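You operate a simulated robot arm through the tools that you are given. There is no shell and no other tool.

You run a simulated two-armed robot. Do the job below in one go: nothing can be reset, and whatever is moved stays where it is left.

TASK
Measure the yellow and red paths and tag the weaker spool HOLD.
Fine: open the shutter to measure and close it again; read the orange meter; the HOLD tag stands on that spool; no connector on this bench moves.

It is judged by the outcome, as a careful person would: the job done as asked, and still so three seconds after it is handed in. It fails if anything else is knocked over, pushed out of place, dropped, spilled or broken.

THE ROBOT
Two 6-joint arms with two-finger parallel grippers on one trunk, on a base that drives. Base frame: it is fixed to the floor where the robot stands at the start and does not move with it; the origin is under the middle of the robot, x ahead of it, y to its left, z up. Readings come in mm, degrees, newtons and seconds.
The left shoulder is at the start at [-102, 177, 758], the right one opposite. With the tool pointing down near the work surface each hand reaches from about 100 to 660 mm from the robot's upright axis, wherever it stands, measured 20 degrees to its own side. Places, roughly: black connector [0, -2000, 1000]; blue connector [1000, -2750, 750]; green connector [750, -2500, 750]; green knob of the light box [1300, -3000, 900]; grey connector [500, -2250, 1000]; grey shutter switch [1100, -2900, 900]; orange connector [250, -2250, 1000]; orange meter [500, -2250, 1000]; orange tag [750, -2750, 750]; path knob [600, -2500, 900]; purple connector [250, -2000, 1000]; red spool [800, -3000, 800]; red square cap (4x4x5 cm) [900, -2700, 900]; white spool [600, -2800, 800]; white square cap (4x4x5 cm) [800, -2600, 900]; white tag [250, -2500, 750]; yellow spool [700, -2900, 800]; yellow square cap (4x4x5 cm) [900, -2700, 900]. Payload 1.57 kg a hand.
The TCP of each hand is the grasp point between the finger pads, 30 mm short of the fingertips. In the tool frame z runs along the fingers and y along their closing line. Largest opening 80 mm; finger width 17, thickness 12; the body of the gripper, 40 by 82 mm, starts 80 mm behind the TCP.
Orientation is that of the tool frame in the base frame, as a unit quaternion [w, x, y, z]. With the fingers straight down and closing along the base's y, the tool's x points along the base's -x, its y along +y and its z along -z.

THE INTERFACE
- The arms move only by the tool jog_arm. It takes "left_rows", "right_rows" or both (then of equal length, played together; a hand with none holds still); each is text: rows parted by semicolons, each of 6 numbers parted by spaces: the shift along the base's x, y, z in mm, then the turn, a rotation vector about the base's x, y, z in degrees. In form: x y z rx ry rz; .... A call has 1 to 20 rows; each row shifts and turns the commanded pose from where the row before left it. "left_grip" and "right_grip" are, for a hand that has rows, the finger opening in mm, from 0 to 80, set as the call begins (left out, the last holds). Each row takes 0.2 s and may step no farther than 50 mm and 8.6 degrees from the row before; otherwise, or with a gripper value out of range, the whole call is refused. A pose out of reach is approached as far as the arm can. The call stops where the force on the tool passes 40 N (or 10 N more than at its start, if that is more) or the arm is blocked; 0.2 s more then pass. The fingers move at their own pace (about 72 mm/s each) and stop on an object; they squeeze with about 34 N. The grip force told is the motor's: it shows also when the fingers shut on nothing. Time passes only in rows, and 0.2 s behind the last, so rows that do not move let the fingers close. It gives the time, the measured TCP pose, the force on the tool (base axes), the opening and the grip force at its end, in the units of the frame above (readings bear some noise), with the torque about the TCP (base axes, N m) and any sound that the robot's microphone picked up.
- Cameras (640 x 400 px; columns grow to the right, rows downward): "scene" is now at [43.8, -2.3, 1489]; the picture's right is [-0.03, -1.00, 0.00], its down [-0.67, 0.02, -0.75] and it looks along [0.75, -0.02, -0.67] (base axes); focal length 272 px, centre (320, 200). "left" rides on the left gripper at [72, 7, -122] in its tool frame; the picture's right is [-0.09, 1.00, 0.00], its down [-0.84, -0.08, -0.54] and it looks along [-0.54, -0.05, 0.84] (tool axes); focal length 238 px, centre (320, 200). "right" rides on the right gripper at [72, -7, -122] in its tool frame; the picture's right is [0.09, 1.00, 0.00], its down [-0.84, 0.08, -0.54] and it looks along [-0.54, 0.05, 0.84] (tool axes); focal length 238 px, centre (320, 200).
- get_image(camera): a new picture of that camera. It takes no simulated time.
- lift_body(by): slides the trunk up (or, below 0, down) by that many mm; the arms and the scene camera ride with it, the base frame stays. It gives what a move gives, with no picture.
- steer(legs): drives the robot by 1 to 6 legs, each [ahead, left, turn to the left] in mm, mm and degrees, along the robot's own axes; the way and the turn of a leg run together, so that a leg with both is an arc; at most 1500 mm and 180 degrees a leg. The arms and the cameras ride along, it lands a little off, and it stops where it bumps. It gives what a move gives.
- head_to(pan, tilt): turns the head with the scene camera to pan (to the left, within 143 degrees either way) and tilt (down, from -29 to 69), counted from straight ahead of the robot. It gives what a move gives.
- locate(camera, pixels): there is no depth. For up to 12 entries [column, row, z] of the newest picture of that camera ("zoom" is the newest enlarged one), the place [x, y] in the base frame at which the ray of that pixel passes the height z, good to about 2 mm. It takes no simulated time.
- inspect(camera, box): a new picture of the part [left, top, right, bottom] of that camera's present view, enlarged. It takes no simulated time.
- job_done(): hands the job in; it is judged then, once.

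Open the grippers and draw the arms clear of the work before you hand the job in, unless the task says otherwise.

The tools are called after "Emit:" by a JSON object that holds its "fn" and its "kwargs". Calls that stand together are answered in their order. jog_arm: Moves the arms, as the interface text tells. Its arguments: {"type":"object","properties":{"left_rows":{"type":"string"},"left_grip":{"type":"number"},"right_rows":{"type":"string"},"right_grip":{"type":"number"}},"required":[]} The other tools are called the same way: lift_body (by) slides the trunk up or down; steer (legs) drives the base; head_to (pan, tilt) turns the head that bears the scene camera; get_image (camera) takes a picture; locate (camera, pixels) gives the place at which the rays of pixels pass given heights; inspect (camera, box) takes an enlarged picture of a part of a camera's view; job_done () hands the job in.

At the start:

```text
time: 0.0
left_tool_pos: [403.3, 207.9, 1111.8]
left_ee_rot: [0.001, 0.0, 1.0, 0.0]
left_wrist_force: [-0.2, 0.1, -0.7]
left_ft_torque: [0.0, -0.02, 0.01]
left_finger_gap: 80.0
left_finger_force: 0.1
right_tool_pos: [392.7, -134.9, 1101.2]
right_ee_rot: [-0.001, 0.0, 1.0, 0.0]
right_wrist_force: [0.5, 0.7, 0.6]
right_ft_torque: [-0.01, -0.01, 0.0]
right_finger_gap: 79.9
right_finger_force: 0.0
trunk travel left (down, up): [-200.0, 128.0]
robot x, y, heading: [-1.1, 0.9, 0.1]
head pan, tilt: [-1.9, 41.8]
```

scene: 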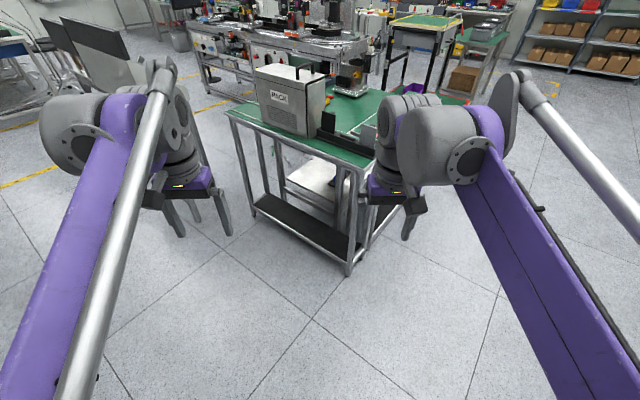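
right: 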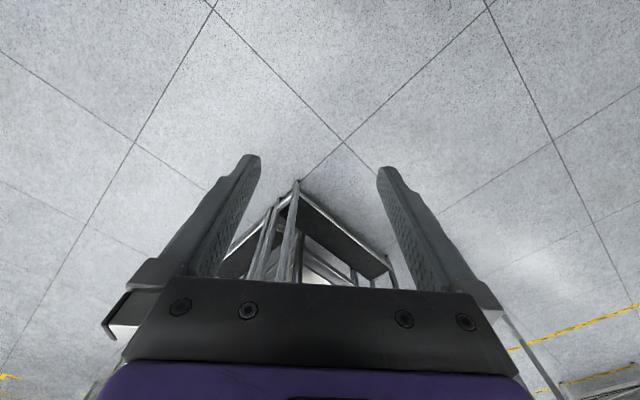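
left: 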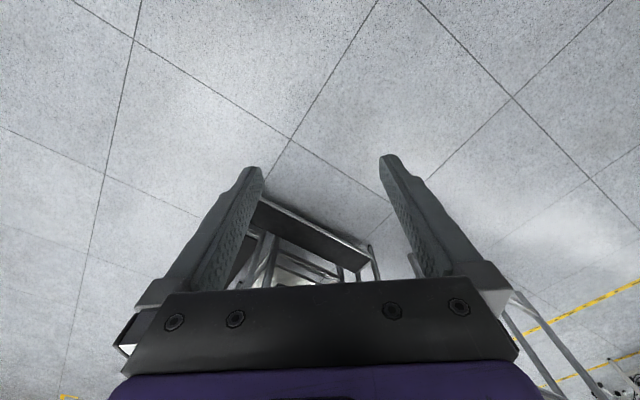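

The start picture shows a nearby green table ahead, but the work places lie about 2.7 m to my right. I turn the head right to look at that bench.

Emit:
{"fn": "head_to", "kwargs": {"pan": -75, "tilt": 15}}

Emit:
{"fn": "get_image", "kwargs": {"camera": "scene"}}

```text
time: 1.4
left_tool_pos: [404.5, 207.3, 1112.7]
left_ee_rot: [-0.001, 0.001, 1.0, 0.0]
left_wrist_force: [0.4, -1.0, 0.7]
left_ft_torque: [-0.03, 0.0, -0.01]
left_finger_gap: 80.0
left_finger_force: 0.1
right_tool_pos: [390.5, -134.0, 1100.1]
right_ee_rot: [0.0, -0.001, 1.0, -0.001]
right_wrist_force: [-0.6, -0.8, 0.3]
right_ft_torque: [-0.04, -0.03, 0.01]
right_finger_gap: 80.1
right_finger_force: 0.0
trunk travel left (down, up): [-200.0, 128.0]
robot x, y, heading: [0.5, -1.6, -0.2]
head pan, tilt: [-75.0, 15.0]
```

```text
taken
```

scene: 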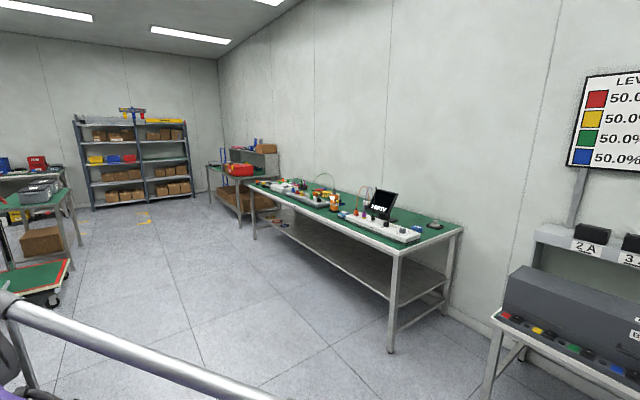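

The bench with the meter (about pixel 350,220) stands at my right along the wall. I enlarge it to read the layout.

Emit:
{"fn": "inspect", "kwargs": {"camera": "scene", "box": [230, 150, 470, 300]}}

Emit:
{"fn": "inspect", "kwargs": {"camera": "scene", "box": [480, 50, 640, 400]}}

Emit:
{"fn": "locate", "kwargs": {"camera": "scene", "pixels": [[462, 228, 750], [392, 255, 750], [245, 182, 750], [300, 180, 750], [391, 352, 0], [255, 239, 0]]}}

```text
2.67 times, centred on (350, 225) of scene
```

zoom: 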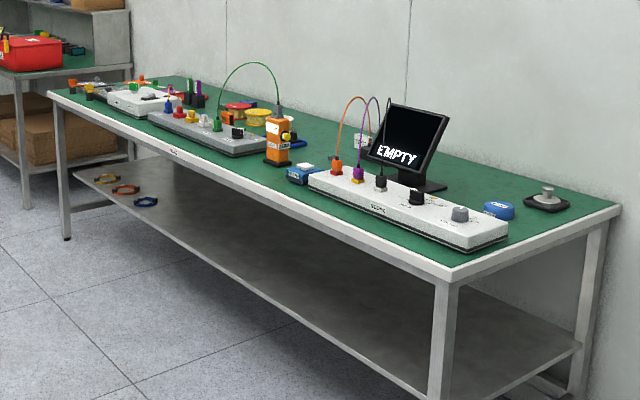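

```text
1.14 times, centred on (560, 225) of scene
```

zoom: 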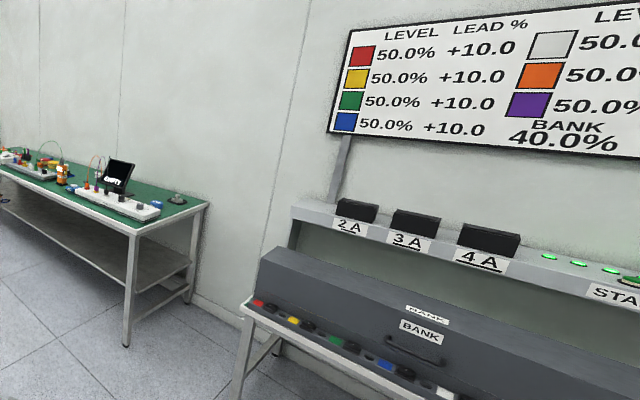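

```text
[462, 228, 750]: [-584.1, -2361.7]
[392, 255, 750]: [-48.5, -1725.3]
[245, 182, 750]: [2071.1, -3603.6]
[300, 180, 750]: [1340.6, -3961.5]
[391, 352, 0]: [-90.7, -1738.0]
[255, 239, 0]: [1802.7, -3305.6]
```

The bench front edge runs from about (-50,-1725) toward (1800,-3305), so I must face about -130°. I check the trolley at left (pixel 60,290) and the bank table (490,395) for drive clearance before moving.

Emit:
{"fn": "get_image", "kwargs": {"camera": "scene"}}

Emit:
{"fn": "locate", "kwargs": {"camera": "scene", "pixels": [[72, 268, 0], [50, 302, 0], [62, 275, 0], [440, 318, 0], [254, 240, 0], [391, 352, 0]]}}

Emit:
{"fn": "head_to", "kwargs": {"pan": -35, "tilt": 30}}

Emit:
{"fn": "get_image", "kwargs": {"camera": "scene"}}

```text
taken
```

scene: 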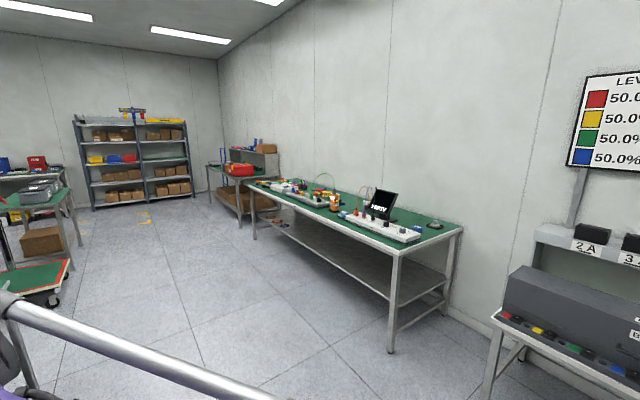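

```text
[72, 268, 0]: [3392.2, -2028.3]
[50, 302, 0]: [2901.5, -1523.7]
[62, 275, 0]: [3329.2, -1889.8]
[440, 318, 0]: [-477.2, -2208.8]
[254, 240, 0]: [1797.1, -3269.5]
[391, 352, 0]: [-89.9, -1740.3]
```

```text
time: 2.5
left_tool_pos: [403.5, 207.4, 1112.5]
left_ee_rot: [0.0, 0.0, 1.0, 0.0]
left_wrist_force: [0.1, 0.4, 0.5]
left_ft_torque: [-0.01, 0.01, 0.01]
left_finger_gap: 80.2
left_finger_force: 0.0
right_tool_pos: [391.0, -134.2, 1101.1]
right_ee_rot: [-0.001, 0.0, 1.0, 0.0]
right_wrist_force: [-0.5, 1.1, 0.2]
right_ft_torque: [0.02, 0.03, -0.01]
right_finger_gap: 80.0
right_finger_force: 0.1
trunk travel left (down, up): [-200.0, 128.0]
robot x, y, heading: [2.1, 1.2, -0.0]
head pan, tilt: [-35.0, 30.0]
```

```text
taken
```

scene: 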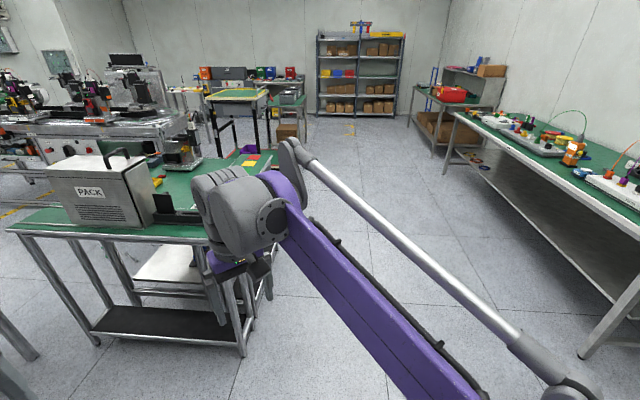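

The way to the bench is clear on the right side of the green table. I turn right 130° in place, go ahead some, then slide left along the bench.

Emit:
{"fn": "steer", "kwargs": {"legs": [[0, 0, -130], [600, 0, 0], [0, 1160, 0], [0, 1160, 0]]}}

Emit:
{"fn": "head_to", "kwargs": {"pan": 0, "tilt": 35}}

Emit:
{"fn": "get_image", "kwargs": {"camera": "scene"}}

```text
time: 31.3
left_tool_pos: [1418.0, -2312.9, 1112.5]
left_ee_rot: [0.001, 0.893, 0.449, 0.0]
left_wrist_force: [-0.6, 0.4, 0.7]
left_ft_torque: [0.01, 0.01, -0.03]
left_finger_gap: 80.0
left_finger_force: 0.0
right_tool_pos: [1151.1, -2100.7, 1101.5]
right_ee_rot: [0.0, 0.893, 0.449, 0.0]
right_wrist_force: [0.1, -0.8, 0.3]
right_ft_torque: [0.02, 0.02, -0.03]
right_finger_gap: 80.2
right_finger_force: 0.1
trunk travel left (down, up): [-200.0, 128.0]
robot x, y, heading: [1492.5, -1865.1, -126.7]
head pan, tilt: [-35.0, 30.0]
```

```text
time: 32.3
left_tool_pos: [1419.8, -2313.5, 1111.7]
left_ee_rot: [0.0, 0.893, 0.449, -0.001]
left_wrist_force: [-0.8, -0.5, 0.9]
left_ft_torque: [-0.01, -0.01, 0.03]
left_finger_gap: 79.9
left_finger_force: 0.0
right_tool_pos: [1152.8, -2099.8, 1101.1]
right_ee_rot: [0.0, 0.894, 0.449, 0.0]
right_wrist_force: [0.1, -0.4, 0.5]
right_ft_torque: [-0.02, 0.0, 0.01]
right_finger_gap: 79.8
right_finger_force: 0.0
trunk travel left (down, up): [-200.0, 128.0]
robot x, y, heading: [1495.2, -1865.4, -126.8]
head pan, tilt: [0.0, 35.0]
```

```text
taken
```

scene: 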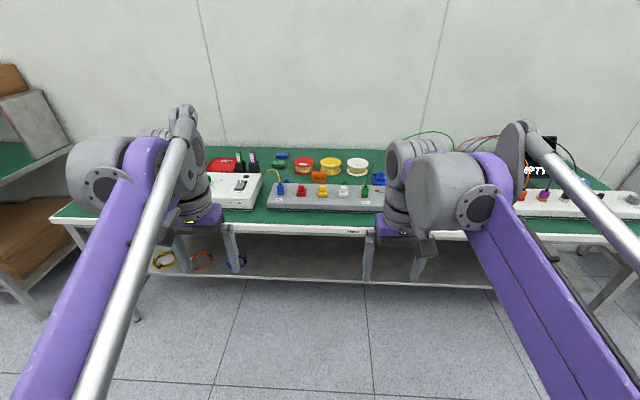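

The bench is now ahead: light box at (240,190), splitter box at (320,195), spools at (303-357,165). I enlarge it.

Emit:
{"fn": "inspect", "kwargs": {"camera": "scene", "box": [190, 140, 400, 270]}}

Emit:
{"fn": "inspect", "kwargs": {"camera": "scene", "box": [400, 120, 640, 270]}}

```text
3.05 times, centred on (295, 205) of scene
```

zoom: 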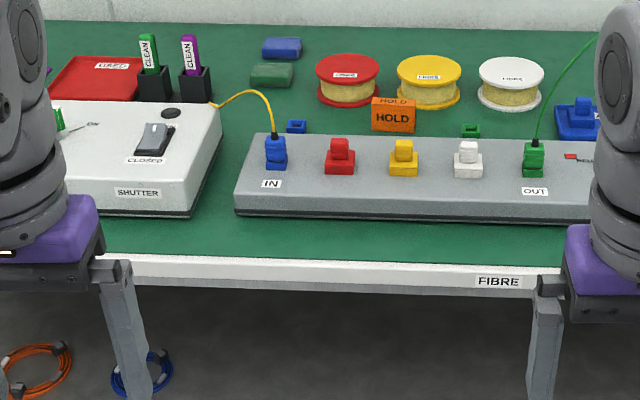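

```text
2.67 times, centred on (520, 195) of scene
```

zoom: 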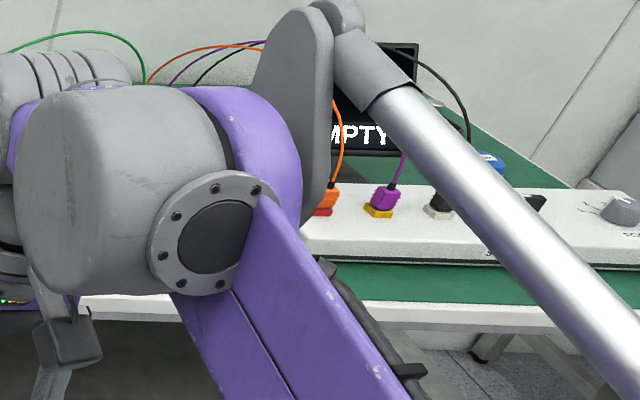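

Both arms hide parts of the bench. I raise the view by lifting the trunk, and find the bench line with locate while the head takes another look.

Emit:
{"fn": "lift_body", "kwargs": {"by": 120}}

Emit:
{"fn": "get_image", "kwargs": {"camera": "scene"}}

```text
time: 33.8
left_tool_pos: [1419.1, -2312.9, 1233.0]
left_ee_rot: [0.0, 0.893, 0.449, 0.0]
left_wrist_force: [0.3, 0.5, -1.0]
left_ft_torque: [0.01, 0.0, 0.0]
left_finger_gap: 80.0
left_finger_force: 0.0
right_tool_pos: [1151.1, -2098.7, 1219.9]
right_ee_rot: [0.0, 0.893, 0.45, 0.0]
right_wrist_force: [0.1, 0.7, 0.2]
right_ft_torque: [-0.02, -0.01, -0.02]
right_finger_gap: 79.8
right_finger_force: 0.0
trunk travel left (down, up): [-320.0, 8.0]
robot x, y, heading: [1494.5, -1867.2, -126.6]
head pan, tilt: [0.0, 35.0]
```

```text
taken
```

scene: 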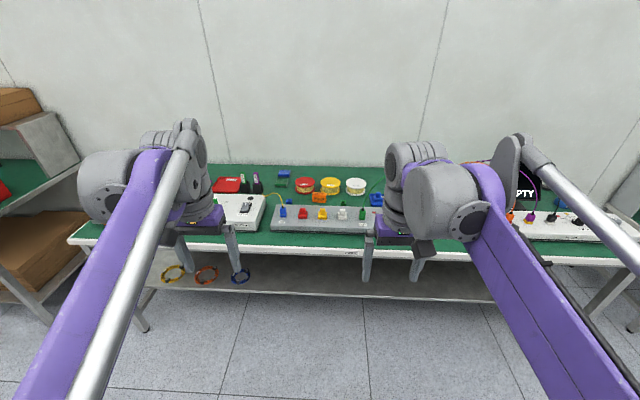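

I locate the bench's front edge, legs and several items at trial heights to find its direction and top height.

Emit:
{"fn": "locate", "kwargs": {"camera": "scene", "pixels": [[70, 243, 750], [70, 243, 850], [300, 255, 750], [300, 255, 850], [143, 331, 0], [640, 262, 750], [305, 190, 850], [305, 190, 800], [357, 190, 850], [245, 207, 850], [321, 215, 850], [284, 213, 850]]}}

Emit:
{"fn": "inspect", "kwargs": {"camera": "scene", "box": [190, 150, 400, 280]}}

```text
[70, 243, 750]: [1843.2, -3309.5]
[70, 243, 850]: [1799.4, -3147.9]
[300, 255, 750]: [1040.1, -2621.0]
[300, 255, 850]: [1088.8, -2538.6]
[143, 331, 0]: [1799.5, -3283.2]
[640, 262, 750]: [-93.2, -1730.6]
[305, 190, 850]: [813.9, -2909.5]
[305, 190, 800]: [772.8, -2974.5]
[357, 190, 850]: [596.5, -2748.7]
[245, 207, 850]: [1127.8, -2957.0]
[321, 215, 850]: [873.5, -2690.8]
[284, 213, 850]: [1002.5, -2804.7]
```

```text
3.05 times, centred on (295, 215) of scene
```

zoom: 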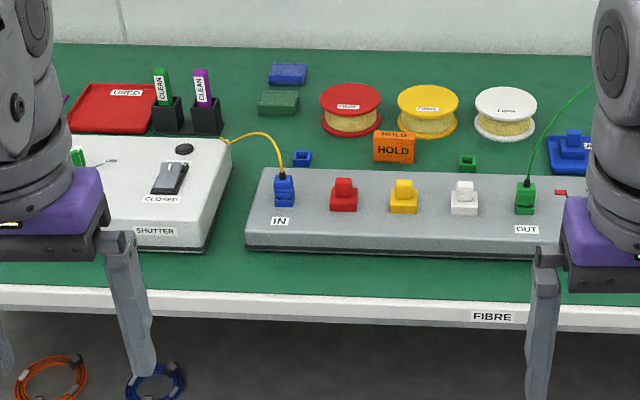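

Bench direction is -40.6°, so facing it needs heading -130.6°; I am 896 mm from its front edge. I turn 4° right and go 400 mm ahead, then look down on it.

Emit:
{"fn": "steer", "kwargs": {"legs": [[0, 0, -4], [400, 0, 0]]}}

Emit:
{"fn": "head_to", "kwargs": {"pan": 0, "tilt": 45}}

Emit:
{"fn": "get_image", "kwargs": {"camera": "scene"}}

```text
time: 36.8
left_tool_pos: [1128.6, -2612.6, 1232.2]
left_ee_rot: [-0.001, 0.908, 0.42, 0.0]
left_wrist_force: [-0.1, 0.3, -0.3]
left_ft_torque: [-0.01, 0.02, -0.01]
left_finger_gap: 80.0
left_finger_force: 0.1
right_tool_pos: [875.7, -2381.2, 1220.5]
right_ee_rot: [0.0, 0.908, 0.42, 0.0]
right_wrist_force: [0.1, -0.9, -0.8]
right_ft_torque: [0.03, -0.01, -0.03]
right_finger_gap: 80.1
right_finger_force: 0.1
trunk travel left (down, up): [-320.0, 8.0]
robot x, y, heading: [1230.9, -2169.4, -130.5]
head pan, tilt: [0.0, 35.0]
```

```text
time: 37.5
left_tool_pos: [1128.1, -2613.0, 1233.3]
left_ee_rot: [0.0, 0.908, 0.419, 0.0]
left_wrist_force: [0.0, -0.4, 0.4]
left_ft_torque: [0.0, -0.03, 0.01]
left_finger_gap: 79.9
left_finger_force: 0.0
right_tool_pos: [874.4, -2382.0, 1220.2]
right_ee_rot: [0.0, 0.908, 0.42, 0.0]
right_wrist_force: [-0.1, 0.8, 0.5]
right_ft_torque: [0.04, -0.01, -0.02]
right_finger_gap: 79.9
right_finger_force: 0.0
trunk travel left (down, up): [-320.0, 8.0]
robot x, y, heading: [1232.2, -2169.3, -130.4]
head pan, tilt: [0.0, 45.0]
```

```text
taken
```

scene: 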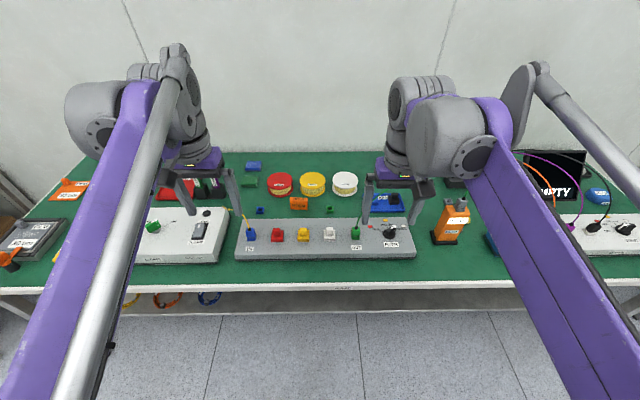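

Now everything shows: shutter switch (200,230), caps (250–355,233), path knob (391,232), meter (452,220), HOLD tag (299,203). I enlarge the parts.

Emit:
{"fn": "inspect", "kwargs": {"camera": "scene", "box": [130, 150, 300, 280]}}

Emit:
{"fn": "inspect", "kwargs": {"camera": "scene", "box": [330, 170, 500, 280]}}

Emit:
{"fn": "inspect", "kwargs": {"camera": "scene", "box": [230, 160, 370, 250]}}

```text
3.08 times, centred on (215, 215) of scene
```

zoom: 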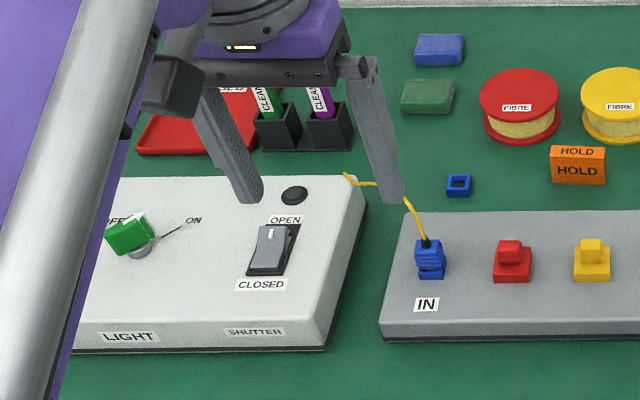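

```text
3.64 times, centred on (415, 225) of scene
```

zoom: 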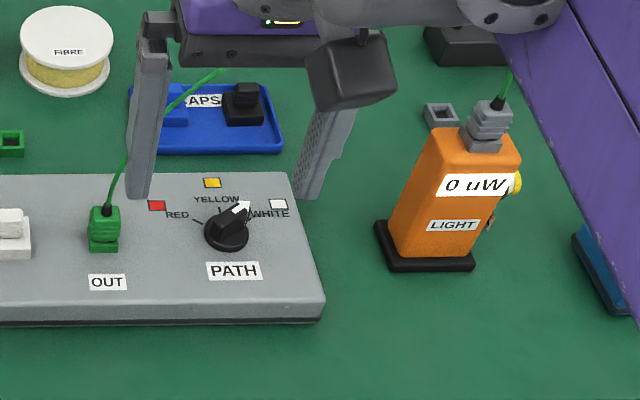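

```text
4.44 times, centred on (300, 205) of scene
```

zoom: 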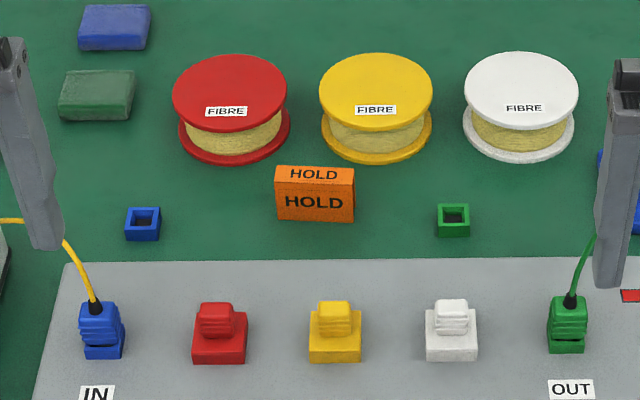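

The meter now reads 0 uW, shutter label shows the rocker on CLOSED, path knob seems to point at WHITE. I look with both wrist cameras.

Emit:
{"fn": "get_image", "kwargs": {"camera": "left"}}

Emit:
{"fn": "get_image", "kwargs": {"camera": "right"}}

Emit:
{"fn": "locate", "kwargs": {"camera": "scene", "pixels": [[200, 230, 830], [391, 232, 830], [299, 203, 780], [281, 182, 800], [312, 182, 800], [320, 285, 750], [153, 226, 830], [452, 220, 850], [355, 232, 850]]}}

```text
taken
```

left: 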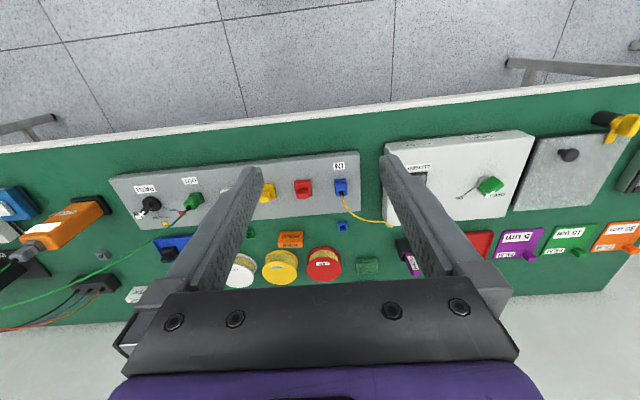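

```text
taken
```

right: 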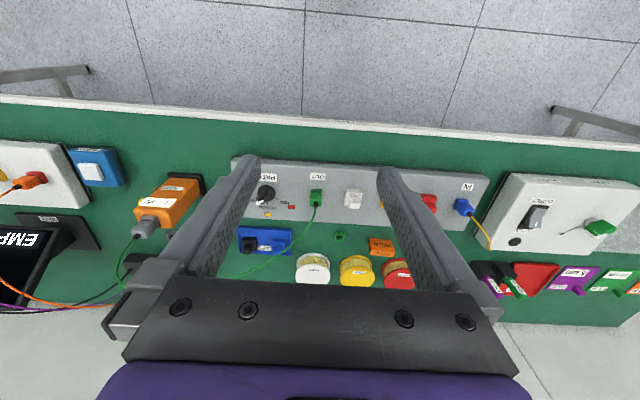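

```text
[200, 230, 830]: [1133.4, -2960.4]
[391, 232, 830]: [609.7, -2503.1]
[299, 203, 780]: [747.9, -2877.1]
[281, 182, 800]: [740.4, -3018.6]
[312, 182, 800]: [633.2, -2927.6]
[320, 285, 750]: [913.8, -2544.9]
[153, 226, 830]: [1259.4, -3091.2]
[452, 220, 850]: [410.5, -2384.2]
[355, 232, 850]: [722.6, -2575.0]
```

The wrist views are upside down (floor at top). I enlarge the light box in the left view and the splitter knob in the right view.

Emit:
{"fn": "inspect", "kwargs": {"camera": "left", "box": [380, 110, 560, 250]}}

Emit:
{"fn": "inspect", "kwargs": {"camera": "right", "box": [480, 150, 640, 260]}}

Emit:
{"fn": "inspect", "kwargs": {"camera": "right", "box": [120, 140, 340, 260]}}

```text
2.86 times, centred on (470, 180) of left
```

zoom: 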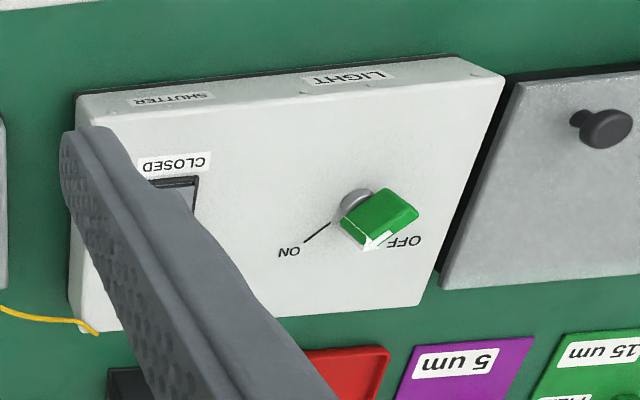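

```text
3.64 times, centred on (560, 205) of right
```

zoom: 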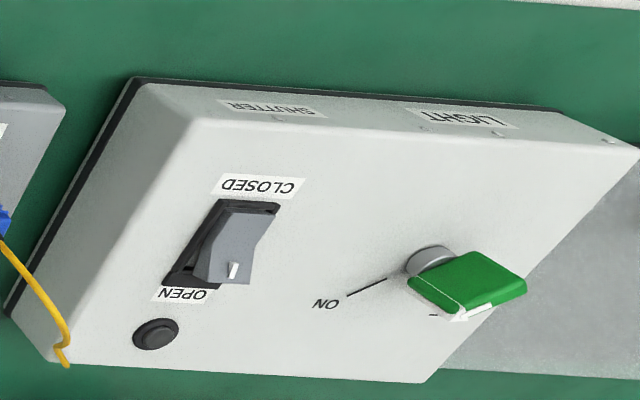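

```text
2.91 times, centred on (230, 200) of right
```

zoom: 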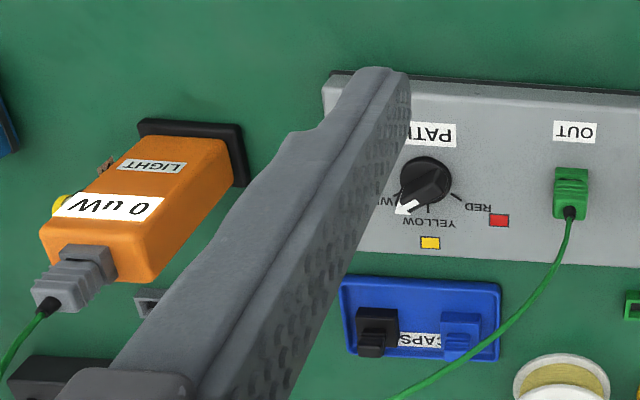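

The light knob's white mark points to OFF and the rocker is on CLOSED. Before driving nearer, I tilt the head down to see how far my base juts out versus the bench edge.

Emit:
{"fn": "head_to", "kwargs": {"pan": 0, "tilt": 69}}

Emit:
{"fn": "get_image", "kwargs": {"camera": "scene"}}

```text
time: 38.4
left_tool_pos: [1129.0, -2612.2, 1232.5]
left_ee_rot: [0.001, 0.908, 0.419, 0.0]
left_wrist_force: [0.2, -0.5, -0.7]
left_ft_torque: [0.02, -0.01, 0.0]
left_finger_gap: 80.1
left_finger_force: 0.0
right_tool_pos: [876.1, -2382.4, 1220.4]
right_ee_rot: [0.0, 0.908, 0.419, -0.001]
right_wrist_force: [-0.1, -0.5, 0.3]
right_ft_torque: [-0.01, 0.0, 0.01]
right_finger_gap: 79.9
right_finger_force: 0.1
trunk travel left (down, up): [-320.0, 8.0]
robot x, y, heading: [1230.9, -2171.7, -130.2]
head pan, tilt: [0.0, 68.8]
```

```text
taken
```

scene: 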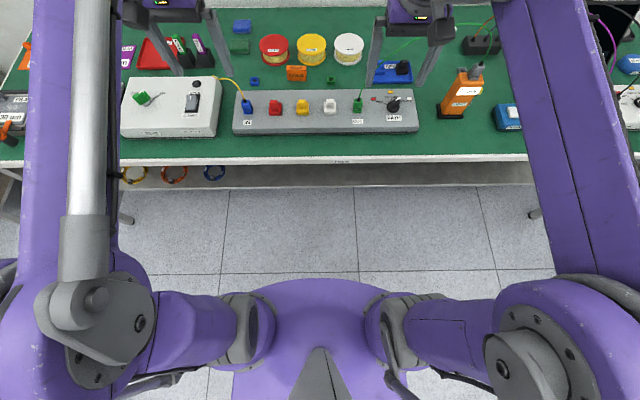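

The purple front at (320,278) is the foremost part of my body. I locate it and the shelf edge (320,188) at several heights.

Emit:
{"fn": "locate", "kwargs": {"camera": "scene", "pixels": [[320, 278, 0], [320, 278, 300], [320, 278, 700], [320, 278, 1000], [320, 188, 300], [320, 188, 200], [320, 160, 750], [320, 160, 780]]}}

```text
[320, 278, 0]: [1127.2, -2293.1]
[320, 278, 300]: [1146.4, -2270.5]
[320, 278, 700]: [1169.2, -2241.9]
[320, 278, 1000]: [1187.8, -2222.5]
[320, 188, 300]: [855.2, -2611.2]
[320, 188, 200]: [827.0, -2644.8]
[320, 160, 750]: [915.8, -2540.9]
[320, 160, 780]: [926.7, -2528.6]
```

My body reaches at most 160 mm ahead and the bench edge is ~490 mm away, so I go 300 mm ahead.

Emit:
{"fn": "steer", "kwargs": {"legs": [[300, 0, 0]]}}

Emit:
{"fn": "head_to", "kwargs": {"pan": 0, "tilt": 60}}

Emit:
{"fn": "get_image", "kwargs": {"camera": "scene"}}

Emit:
{"fn": "get_image", "kwargs": {"camera": "left"}}

Emit:
{"fn": "get_image", "kwargs": {"camera": "right"}}

```text
time: 40.4
left_tool_pos: [938.0, -2841.5, 1232.3]
left_ee_rot: [0.0, 0.907, 0.422, 0.0]
left_wrist_force: [-0.7, -0.5, 0.1]
left_ft_torque: [0.01, -0.03, 0.01]
left_finger_gap: 79.7
left_finger_force: 0.2
right_tool_pos: [683.9, -2611.4, 1220.2]
right_ee_rot: [0.0, 0.907, 0.422, 0.0]
right_wrist_force: [0.8, 0.3, 0.9]
right_ft_torque: [0.0, -0.02, -0.01]
right_finger_gap: 79.8
right_finger_force: 0.0
trunk travel left (down, up): [-320.0, 8.0]
robot x, y, heading: [1039.6, -2399.9, -130.2]
head pan, tilt: [0.0, 68.8]
```

```text
time: 41.1
left_tool_pos: [937.2, -2841.8, 1232.1]
left_ee_rot: [0.0, 0.907, 0.421, 0.001]
left_wrist_force: [-0.7, -0.5, 0.3]
left_ft_torque: [-0.01, -0.02, -0.01]
left_finger_gap: 80.0
left_finger_force: 0.2
right_tool_pos: [683.2, -2612.1, 1220.6]
right_ee_rot: [0.001, 0.907, 0.421, 0.0]
right_wrist_force: [-0.7, -0.3, -0.5]
right_ft_torque: [0.03, 0.03, 0.02]
right_finger_gap: 79.8
right_finger_force: 0.0
trunk travel left (down, up): [-320.0, 8.0]
robot x, y, heading: [1036.3, -2395.8, -130.1]
head pan, tilt: [0.0, 60.0]
```

```text
taken
```

scene: 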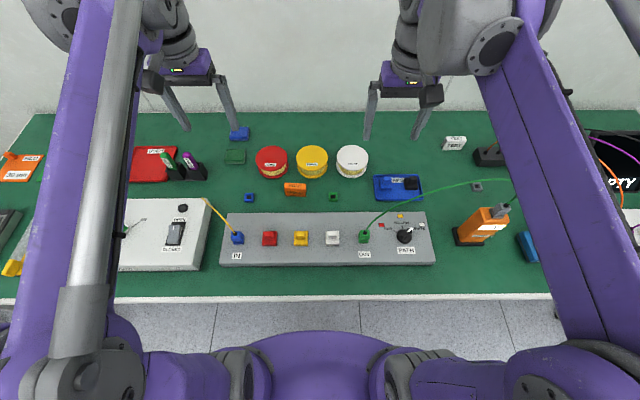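

```text
taken
```

left: 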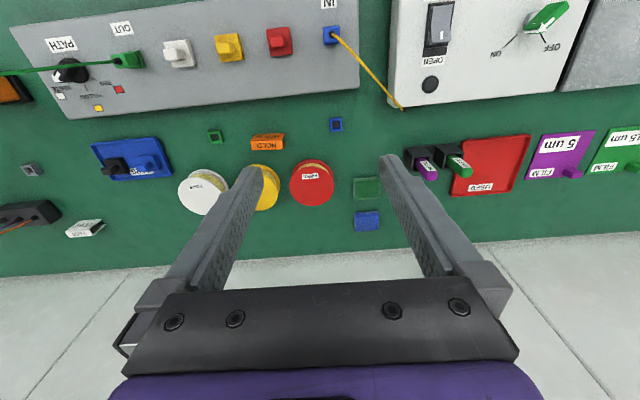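

```text
taken
```

right: 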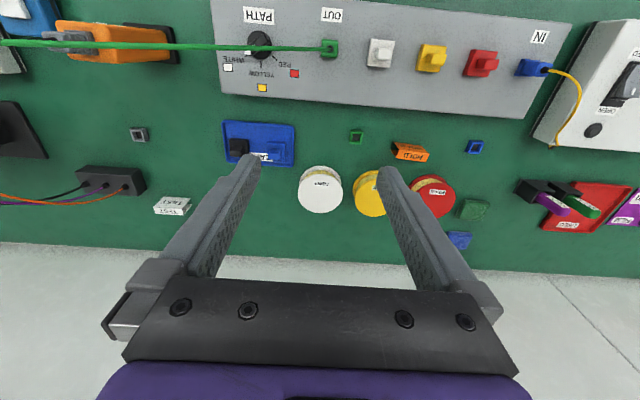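

All items are within sight. I compare scene and wrist-camera rays at several heights to fix the heights of table, boxes and spools.

Emit:
{"fn": "inspect", "kwargs": {"camera": "scene", "box": [230, 130, 390, 260]}}

Emit:
{"fn": "locate", "kwargs": {"camera": "scene", "pixels": [[272, 160, 780], [272, 160, 800], [272, 160, 820], [352, 160, 780], [352, 160, 820], [238, 135, 750], [238, 135, 780], [333, 197, 750], [333, 197, 780], [183, 209, 800], [183, 209, 840], [183, 209, 880]]}}

Emit:
{"fn": "locate", "kwargs": {"camera": "left", "pixels": [[313, 175, 780], [313, 175, 800], [313, 175, 820], [367, 219, 750], [367, 219, 780], [215, 138, 750], [215, 138, 780], [431, 84, 800], [431, 84, 840], [431, 84, 880], [438, 24, 840], [545, 17, 850]]}}

Emit:
{"fn": "locate", "kwargs": {"camera": "right", "pixels": [[435, 191, 780], [435, 191, 800], [435, 191, 820], [321, 182, 780], [321, 182, 820], [356, 136, 750], [356, 136, 780], [593, 130, 800], [593, 130, 840], [593, 130, 880], [259, 42, 820], [259, 42, 850]]}}

```text
3.08 times, centred on (310, 195) of scene
```

zoom: 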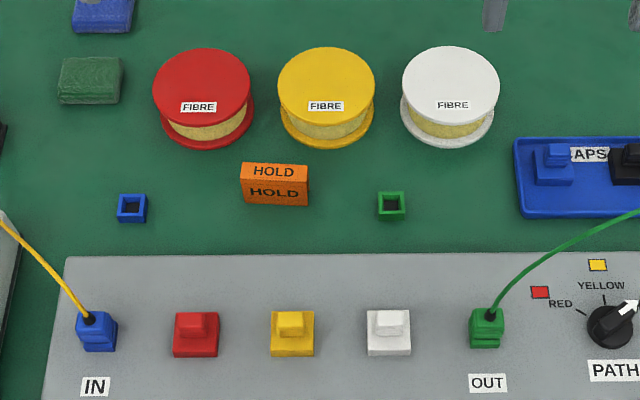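

```text
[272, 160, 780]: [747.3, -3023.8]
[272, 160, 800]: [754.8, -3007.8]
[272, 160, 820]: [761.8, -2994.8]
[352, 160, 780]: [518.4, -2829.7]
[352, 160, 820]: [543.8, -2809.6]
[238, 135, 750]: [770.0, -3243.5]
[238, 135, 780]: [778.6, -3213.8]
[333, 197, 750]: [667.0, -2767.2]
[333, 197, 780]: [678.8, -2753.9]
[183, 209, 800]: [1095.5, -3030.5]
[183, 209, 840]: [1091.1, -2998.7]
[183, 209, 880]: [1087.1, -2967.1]
```

```text
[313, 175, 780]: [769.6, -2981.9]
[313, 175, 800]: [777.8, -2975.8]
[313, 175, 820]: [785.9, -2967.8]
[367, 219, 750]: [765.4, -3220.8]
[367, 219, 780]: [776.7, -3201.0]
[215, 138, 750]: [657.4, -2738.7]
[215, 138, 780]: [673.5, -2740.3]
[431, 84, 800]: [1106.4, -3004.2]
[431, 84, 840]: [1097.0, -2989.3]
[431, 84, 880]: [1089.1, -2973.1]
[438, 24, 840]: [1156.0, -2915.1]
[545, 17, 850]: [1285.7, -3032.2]
```

```text
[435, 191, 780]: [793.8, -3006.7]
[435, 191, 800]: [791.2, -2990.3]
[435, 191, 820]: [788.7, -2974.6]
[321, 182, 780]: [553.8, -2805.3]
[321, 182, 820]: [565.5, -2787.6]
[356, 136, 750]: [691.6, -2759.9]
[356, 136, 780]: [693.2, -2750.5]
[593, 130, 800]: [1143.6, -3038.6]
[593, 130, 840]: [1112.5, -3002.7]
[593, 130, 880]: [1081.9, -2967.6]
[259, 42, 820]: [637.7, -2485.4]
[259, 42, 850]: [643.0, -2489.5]
```

The black button on the light box agrees in all three views at z≈880, so the box top is ~875. I enlarge the rocker and green knob for exact places.

Emit:
{"fn": "inspect", "kwargs": {"camera": "scene", "box": [115, 190, 215, 275]}}

Emit:
{"fn": "inspect", "kwargs": {"camera": "left", "box": [385, 0, 605, 110]}}

Emit:
{"fn": "locate", "kwargs": {"camera": "zoom", "pixels": [[157, 50, 880], [157, 80, 880], [157, 130, 880], [188, 10, 880], [132, 170, 880], [440, 65, 890], [440, 65, 910], [395, 85, 880], [335, 150, 880], [495, 10, 900], [400, 90, 900]]}}

```text
4.71 times, centred on (165, 232) of scene
```

zoom: 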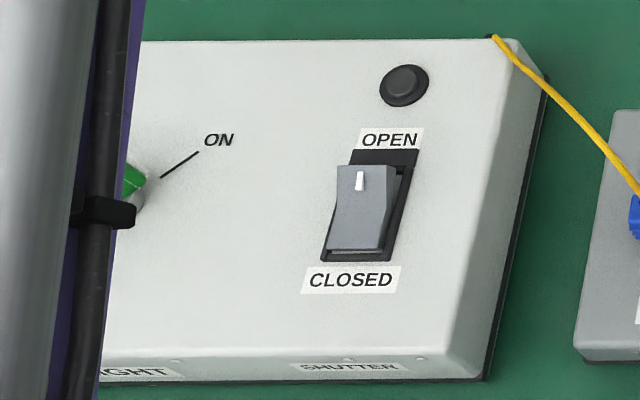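

```text
2.91 times, centred on (495, 55) of left
```

zoom: 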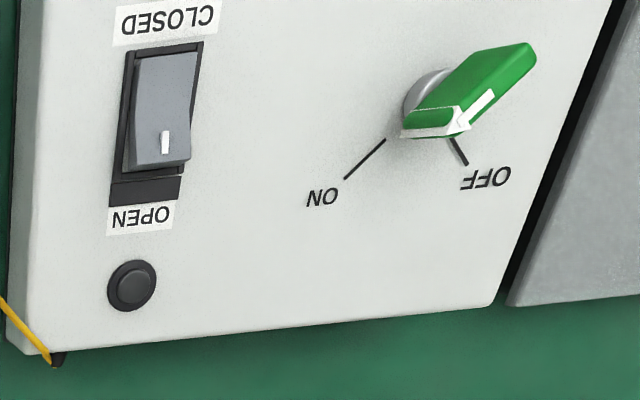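

```text
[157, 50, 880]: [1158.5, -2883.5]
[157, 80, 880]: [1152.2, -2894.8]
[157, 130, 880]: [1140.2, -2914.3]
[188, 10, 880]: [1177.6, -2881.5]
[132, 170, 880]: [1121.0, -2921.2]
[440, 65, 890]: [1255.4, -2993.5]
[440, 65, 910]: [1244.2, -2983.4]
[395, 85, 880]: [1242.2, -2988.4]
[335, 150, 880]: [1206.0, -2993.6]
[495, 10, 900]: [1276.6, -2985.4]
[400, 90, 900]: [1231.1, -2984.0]
```

The rocker's raised OPEN end (white mark) is at about (1137,-2920), z≈890. I close the left fingers, move them above it and stop at tip height ~930 to look.

Emit:
{"fn": "jog_arm", "kwargs": {"left_rows": "40 -15.6 0 0 0 0; 40 -15.6 0 0 0 0; 40 -15.6 0 0 0 0; 40 -15.6 0 0 0 0; 40 -15.6 0 0 0 0; 0 0 -45 0 0 0; 0 0 -45 0 0 0; 0 0 -45 0 0 0; 0 0 -45 0 0 0; 0 0 -45 0 0 0; 0 0 -40 0 0 0; 0 0 0 0 0 0", "left_grip": 0}}

Emit:
{"fn": "get_image", "kwargs": {"camera": "left"}}

Emit:
{"fn": "inspect", "kwargs": {"camera": "scene", "box": [115, 130, 255, 275]}}

```text
time: 43.7
left_tool_pos: [1136.9, -2920.6, 967.1]
left_ee_rot: [0.0, 0.907, 0.422, 0.0]
left_wrist_force: [0.9, 0.0, 0.5]
left_ft_torque: [0.01, 0.01, 0.05]
left_finger_gap: 0.2
left_finger_force: 21.0
right_tool_pos: [683.4, -2611.6, 1220.4]
right_ee_rot: [0.0, 0.906, 0.422, -0.001]
right_wrist_force: [0.8, 0.1, 0.0]
right_ft_torque: [-0.01, 0.01, -0.02]
right_finger_gap: 79.8
right_finger_force: 0.0
trunk travel left (down, up): [-320.0, 8.0]
robot x, y, heading: [1037.8, -2397.0, -130.3]
head pan, tilt: [0.0, 60.0]
```

```text
taken
```

left: 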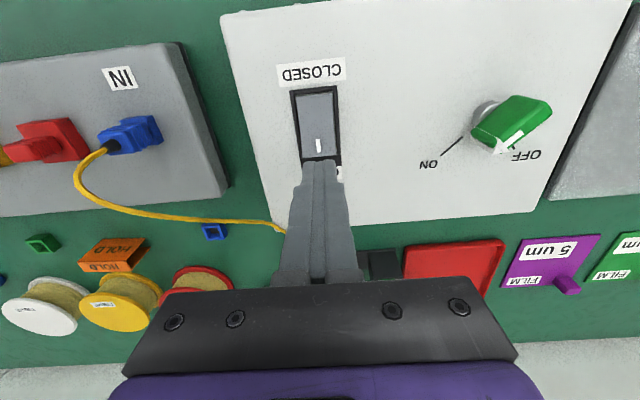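

```text
2.76 times, centred on (185, 202) of scene
```

zoom: 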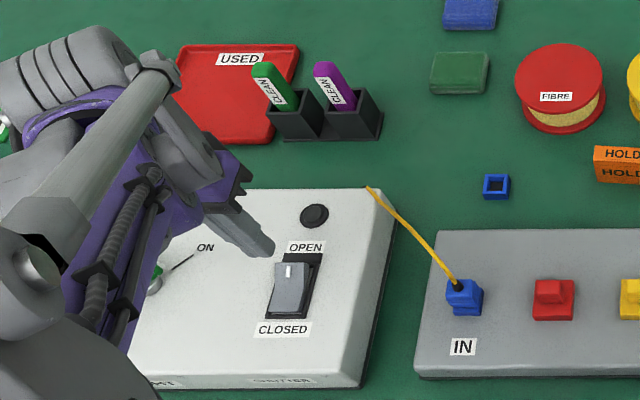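

The tip sits just behind the rocker's white mark (318,146), so going straight down lands on the OPEN end. I press down in small steps with 5 mm shift toward the OPEN end.

Emit:
{"fn": "jog_arm", "kwargs": {"left_rows": "-2.5 -3 -20 0 0 0; 0 0 -15 0 0 0; 0 0 -6 0 0 0; 0 0 -4 0 0 0; 0 0 -4 0 0 0; 0 0 -3 0 0 0; 0 0 -3 0 0 0; 0 0 0 0 0 0"}}

Emit:
{"fn": "get_image", "kwargs": {"camera": "left"}}

Emit:
{"fn": "inspect", "kwargs": {"camera": "scene", "box": [440, 160, 540, 260]}}

```text
time: 45.5
left_tool_pos: [1135.0, -2922.1, 914.6]
left_ee_rot: [0.0, 0.907, 0.422, 0.0]
left_wrist_force: [1.0, -0.5, 6.7]
left_ft_torque: [0.0, -0.01, -0.04]
left_finger_gap: 0.2
left_finger_force: 21.4
right_tool_pos: [684.9, -2612.4, 1222.0]
right_ee_rot: [0.0, 0.907, 0.422, 0.0]
right_wrist_force: [0.4, 0.7, -0.1]
right_ft_torque: [-0.02, -0.02, -0.01]
right_finger_gap: 80.1
right_finger_force: 0.0
trunk travel left (down, up): [-320.0, 8.0]
robot x, y, heading: [1041.6, -2399.8, -130.2]
head pan, tilt: [0.0, 60.0]
heard: click
```

```text
taken
```

left: 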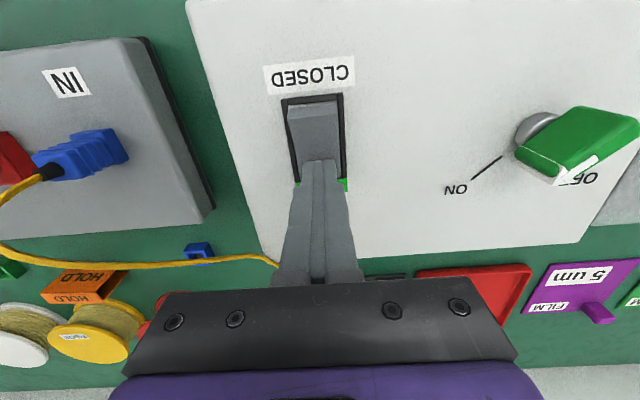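

```text
4.00 times, centred on (490, 210) of scene
```

zoom: 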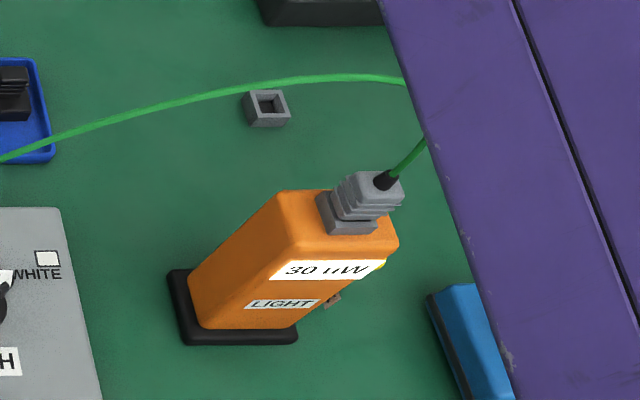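

A click sounded and the meter now reads 30 uW (on the WHITE path). I raise the left hand off the rocker and check the switch and light knob.

Emit:
{"fn": "jog_arm", "kwargs": {"left_rows": "0 0 20 0 0 0; 0 0 40 0 0 0; 0 0 40 0 0 0; 40 -15 20 0 0 0; 0 0 0 0 0 0"}}

Emit:
{"fn": "get_image", "kwargs": {"camera": "left"}}

Emit:
{"fn": "inspect", "kwargs": {"camera": "left", "box": [240, 40, 480, 190]}}

Emit:
{"fn": "inspect", "kwargs": {"camera": "scene", "box": [440, 160, 540, 260]}}

```text
time: 46.7
left_tool_pos: [1175.9, -2940.3, 1034.2]
left_ee_rot: [0.0, 0.907, 0.422, -0.001]
left_wrist_force: [-0.3, 0.9, -0.4]
left_ft_torque: [-0.01, -0.01, 0.0]
left_finger_gap: 0.0
left_finger_force: 21.4
right_tool_pos: [682.4, -2611.1, 1220.7]
right_ee_rot: [0.0, 0.907, 0.422, 0.0]
right_wrist_force: [0.1, -0.2, -0.5]
right_ft_torque: [0.02, -0.03, 0.01]
right_finger_gap: 79.8
right_finger_force: 0.1
trunk travel left (down, up): [-320.0, 8.0]
robot x, y, heading: [1036.5, -2402.2, -129.8]
head pan, tilt: [0.0, 60.0]
```

```text
taken
```

left: 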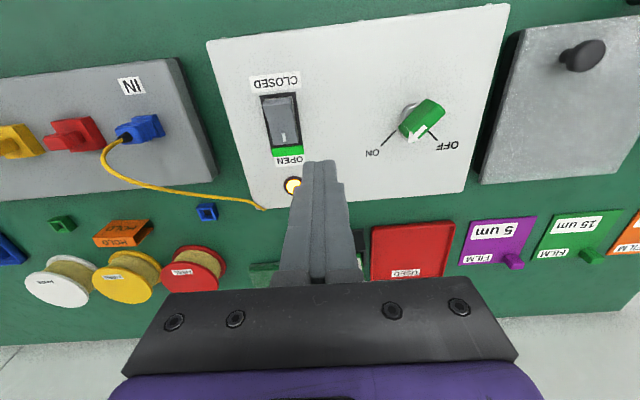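

```text
2.67 times, centred on (360, 115) of left
```

zoom: 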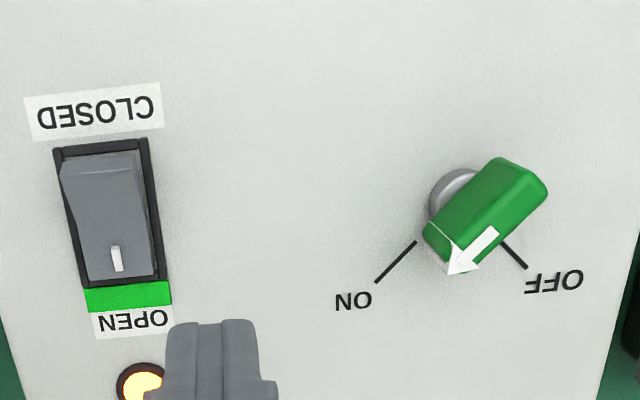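

```text
4.00 times, centred on (490, 210) of scene
```

zoom: 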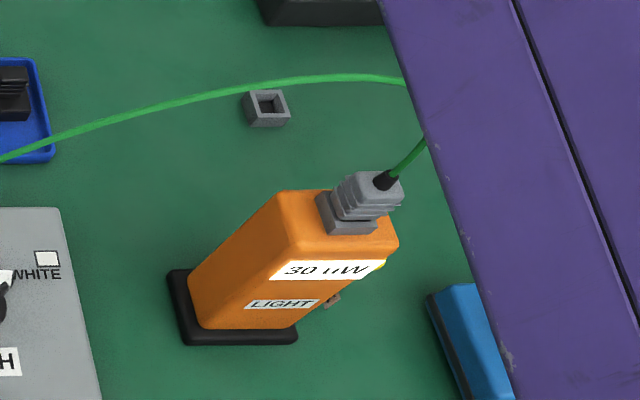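

The knob's arrow points along the ON line and the lamp is lit, so light is already on; the shutter shows OPEN. Next is the path knob; I triangulate it, the OUT connector and the green fibre's arch.

Emit:
{"fn": "inspect", "kwargs": {"camera": "right", "box": [200, 0, 360, 110]}}

Emit:
{"fn": "locate", "kwargs": {"camera": "right", "pixels": [[259, 40, 800], [259, 40, 820], [259, 40, 840], [294, 73, 800], [294, 73, 820], [262, 88, 800], [262, 88, 820], [228, 68, 800], [228, 68, 820], [330, 47, 850], [5, 43, 900], [5, 43, 1000]]}}

Emit:
{"fn": "inspect", "kwargs": {"camera": "scene", "box": [350, 200, 450, 270]}}

Emit:
{"fn": "locate", "kwargs": {"camera": "scene", "pixels": [[405, 237, 800], [405, 237, 820], [405, 237, 840], [381, 226, 800], [381, 226, 820], [401, 217, 800], [401, 217, 820], [421, 226, 800], [421, 226, 820], [364, 237, 850], [506, 204, 900], [506, 204, 1000]]}}

```text
3.64 times, centred on (280, 55) of right
```

zoom: 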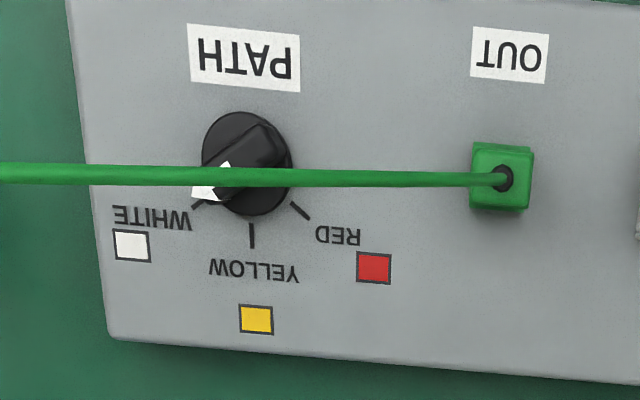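

```text
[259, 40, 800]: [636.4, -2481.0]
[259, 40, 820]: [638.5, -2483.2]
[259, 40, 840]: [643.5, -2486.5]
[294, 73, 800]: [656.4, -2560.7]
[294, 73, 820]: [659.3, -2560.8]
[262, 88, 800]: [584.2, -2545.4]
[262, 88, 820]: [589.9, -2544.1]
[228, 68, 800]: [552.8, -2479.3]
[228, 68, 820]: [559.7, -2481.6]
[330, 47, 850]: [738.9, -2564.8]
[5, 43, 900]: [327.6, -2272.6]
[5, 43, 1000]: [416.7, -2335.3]
```

```text
5.71 times, centred on (400, 235) of scene
```

zoom: 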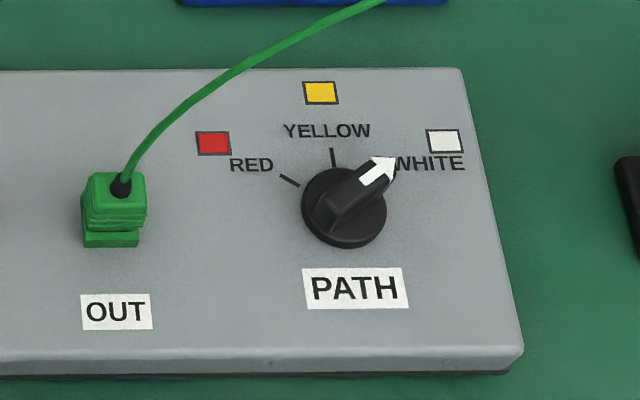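

```text
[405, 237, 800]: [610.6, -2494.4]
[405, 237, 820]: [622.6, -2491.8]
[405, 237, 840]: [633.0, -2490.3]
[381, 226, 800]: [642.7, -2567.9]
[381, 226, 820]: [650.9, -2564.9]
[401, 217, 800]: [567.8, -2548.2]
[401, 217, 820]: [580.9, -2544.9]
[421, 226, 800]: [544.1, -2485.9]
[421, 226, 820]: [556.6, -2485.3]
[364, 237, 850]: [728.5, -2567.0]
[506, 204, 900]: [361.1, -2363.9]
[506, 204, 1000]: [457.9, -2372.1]
```

The box top is at z≈842. I find the fibre arch height by crossing the scene rays of the cable with the OUT–meter plane.

Emit:
{"fn": "locate", "kwargs": {"camera": "scene", "pixels": [[385, 202, 900], [385, 202, 950], [385, 202, 1000], [410, 190, 950], [410, 190, 1000], [410, 190, 1050], [450, 184, 1000], [450, 184, 1050], [450, 184, 1100], [490, 179, 1000], [490, 179, 1050], [490, 179, 1100]]}}

Emit:
{"fn": "inspect", "kwargs": {"camera": "right", "box": [200, 0, 360, 110]}}

Emit:
{"fn": "locate", "kwargs": {"camera": "zoom", "pixels": [[248, 165, 845], [248, 165, 860], [208, 192, 865], [280, 140, 865], [502, 178, 880], [502, 178, 900]]}}

```text
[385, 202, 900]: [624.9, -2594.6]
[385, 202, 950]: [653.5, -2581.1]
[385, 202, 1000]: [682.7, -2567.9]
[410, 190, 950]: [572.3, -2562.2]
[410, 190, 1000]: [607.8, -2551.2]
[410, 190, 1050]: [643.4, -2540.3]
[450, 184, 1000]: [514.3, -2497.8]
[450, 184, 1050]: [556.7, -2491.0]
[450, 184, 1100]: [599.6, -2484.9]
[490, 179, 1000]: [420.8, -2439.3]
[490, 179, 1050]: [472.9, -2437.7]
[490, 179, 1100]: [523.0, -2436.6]
```

```text
3.64 times, centred on (280, 55) of right
```

zoom: 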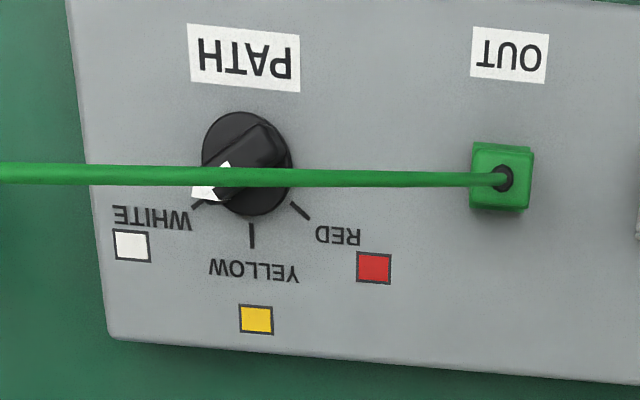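

```text
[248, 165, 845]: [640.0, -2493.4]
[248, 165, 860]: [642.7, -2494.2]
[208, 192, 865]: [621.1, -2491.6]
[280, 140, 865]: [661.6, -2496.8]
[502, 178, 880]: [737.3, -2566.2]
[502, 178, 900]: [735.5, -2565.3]
```

The fibre arch peaks at z≈1120–1135 right above the path knob, so the right hand must come in from my side, tilted forward, under it. I first draw the right hand back and to the right, high, then tilt it 32° forward.

Emit:
{"fn": "jog_arm", "kwargs": {"right_rows": "15.4 45.9 0 0 0 0; 15.4 45.9 0 0 0 0; 15.4 45.9 0 0 0 0; 15.4 45.9 0 0 0 0; 15.4 45.9 0 0 0 0; 15.4 45.9 0 0 0 0; 0 0 0 -6.11 5.16 0; 0 0 0 -6.11 5.16 0; 0 0 0 -6.11 5.16 0; 0 0 0 -6.11 5.16 0; 0 0 0 0 0 0"}}

Emit:
{"fn": "get_image", "kwargs": {"camera": "right"}}

Emit:
{"fn": "get_image", "kwargs": {"camera": "scene"}}

```text
time: 48.8
left_tool_pos: [1176.4, -2939.7, 1034.7]
left_ee_rot: [-0.001, 0.907, 0.421, 0.0]
left_wrist_force: [-0.3, 0.9, 0.0]
left_ft_torque: [0.0, -0.03, 0.01]
left_finger_gap: 0.0
left_finger_force: 21.0
right_tool_pos: [787.3, -2379.3, 1233.4]
right_ee_rot: [0.138, 0.802, 0.555, -0.171]
right_wrist_force: [1.0, 0.1, 0.2]
right_ft_torque: [-0.01, 0.0, 0.0]
right_finger_gap: 80.0
right_finger_force: 0.0
right hand out of reach, approached as far as the arm can: row 9, 10
trunk travel left (down, up): [-320.0, 8.0]
robot x, y, heading: [1039.9, -2401.1, -130.1]
head pan, tilt: [0.0, 60.0]
stopped in row 10 (right hand): the arm was blocked; the commanded pose is now the measured one
```

```text
taken
```

right: 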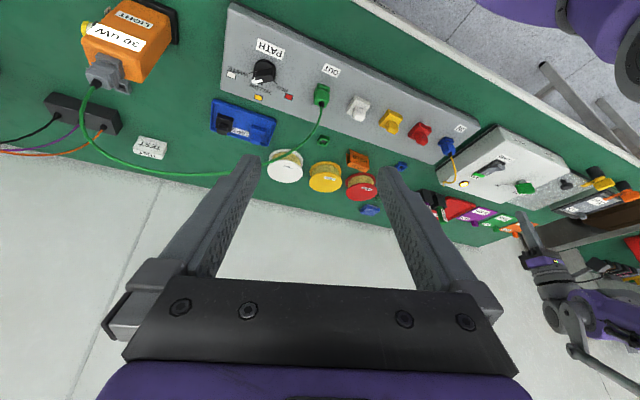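

```text
taken
```

scene: 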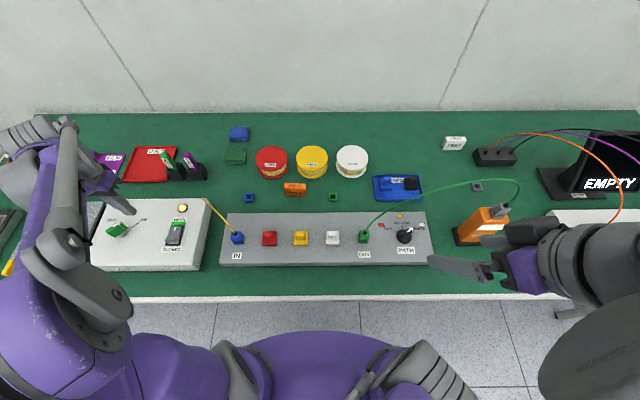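

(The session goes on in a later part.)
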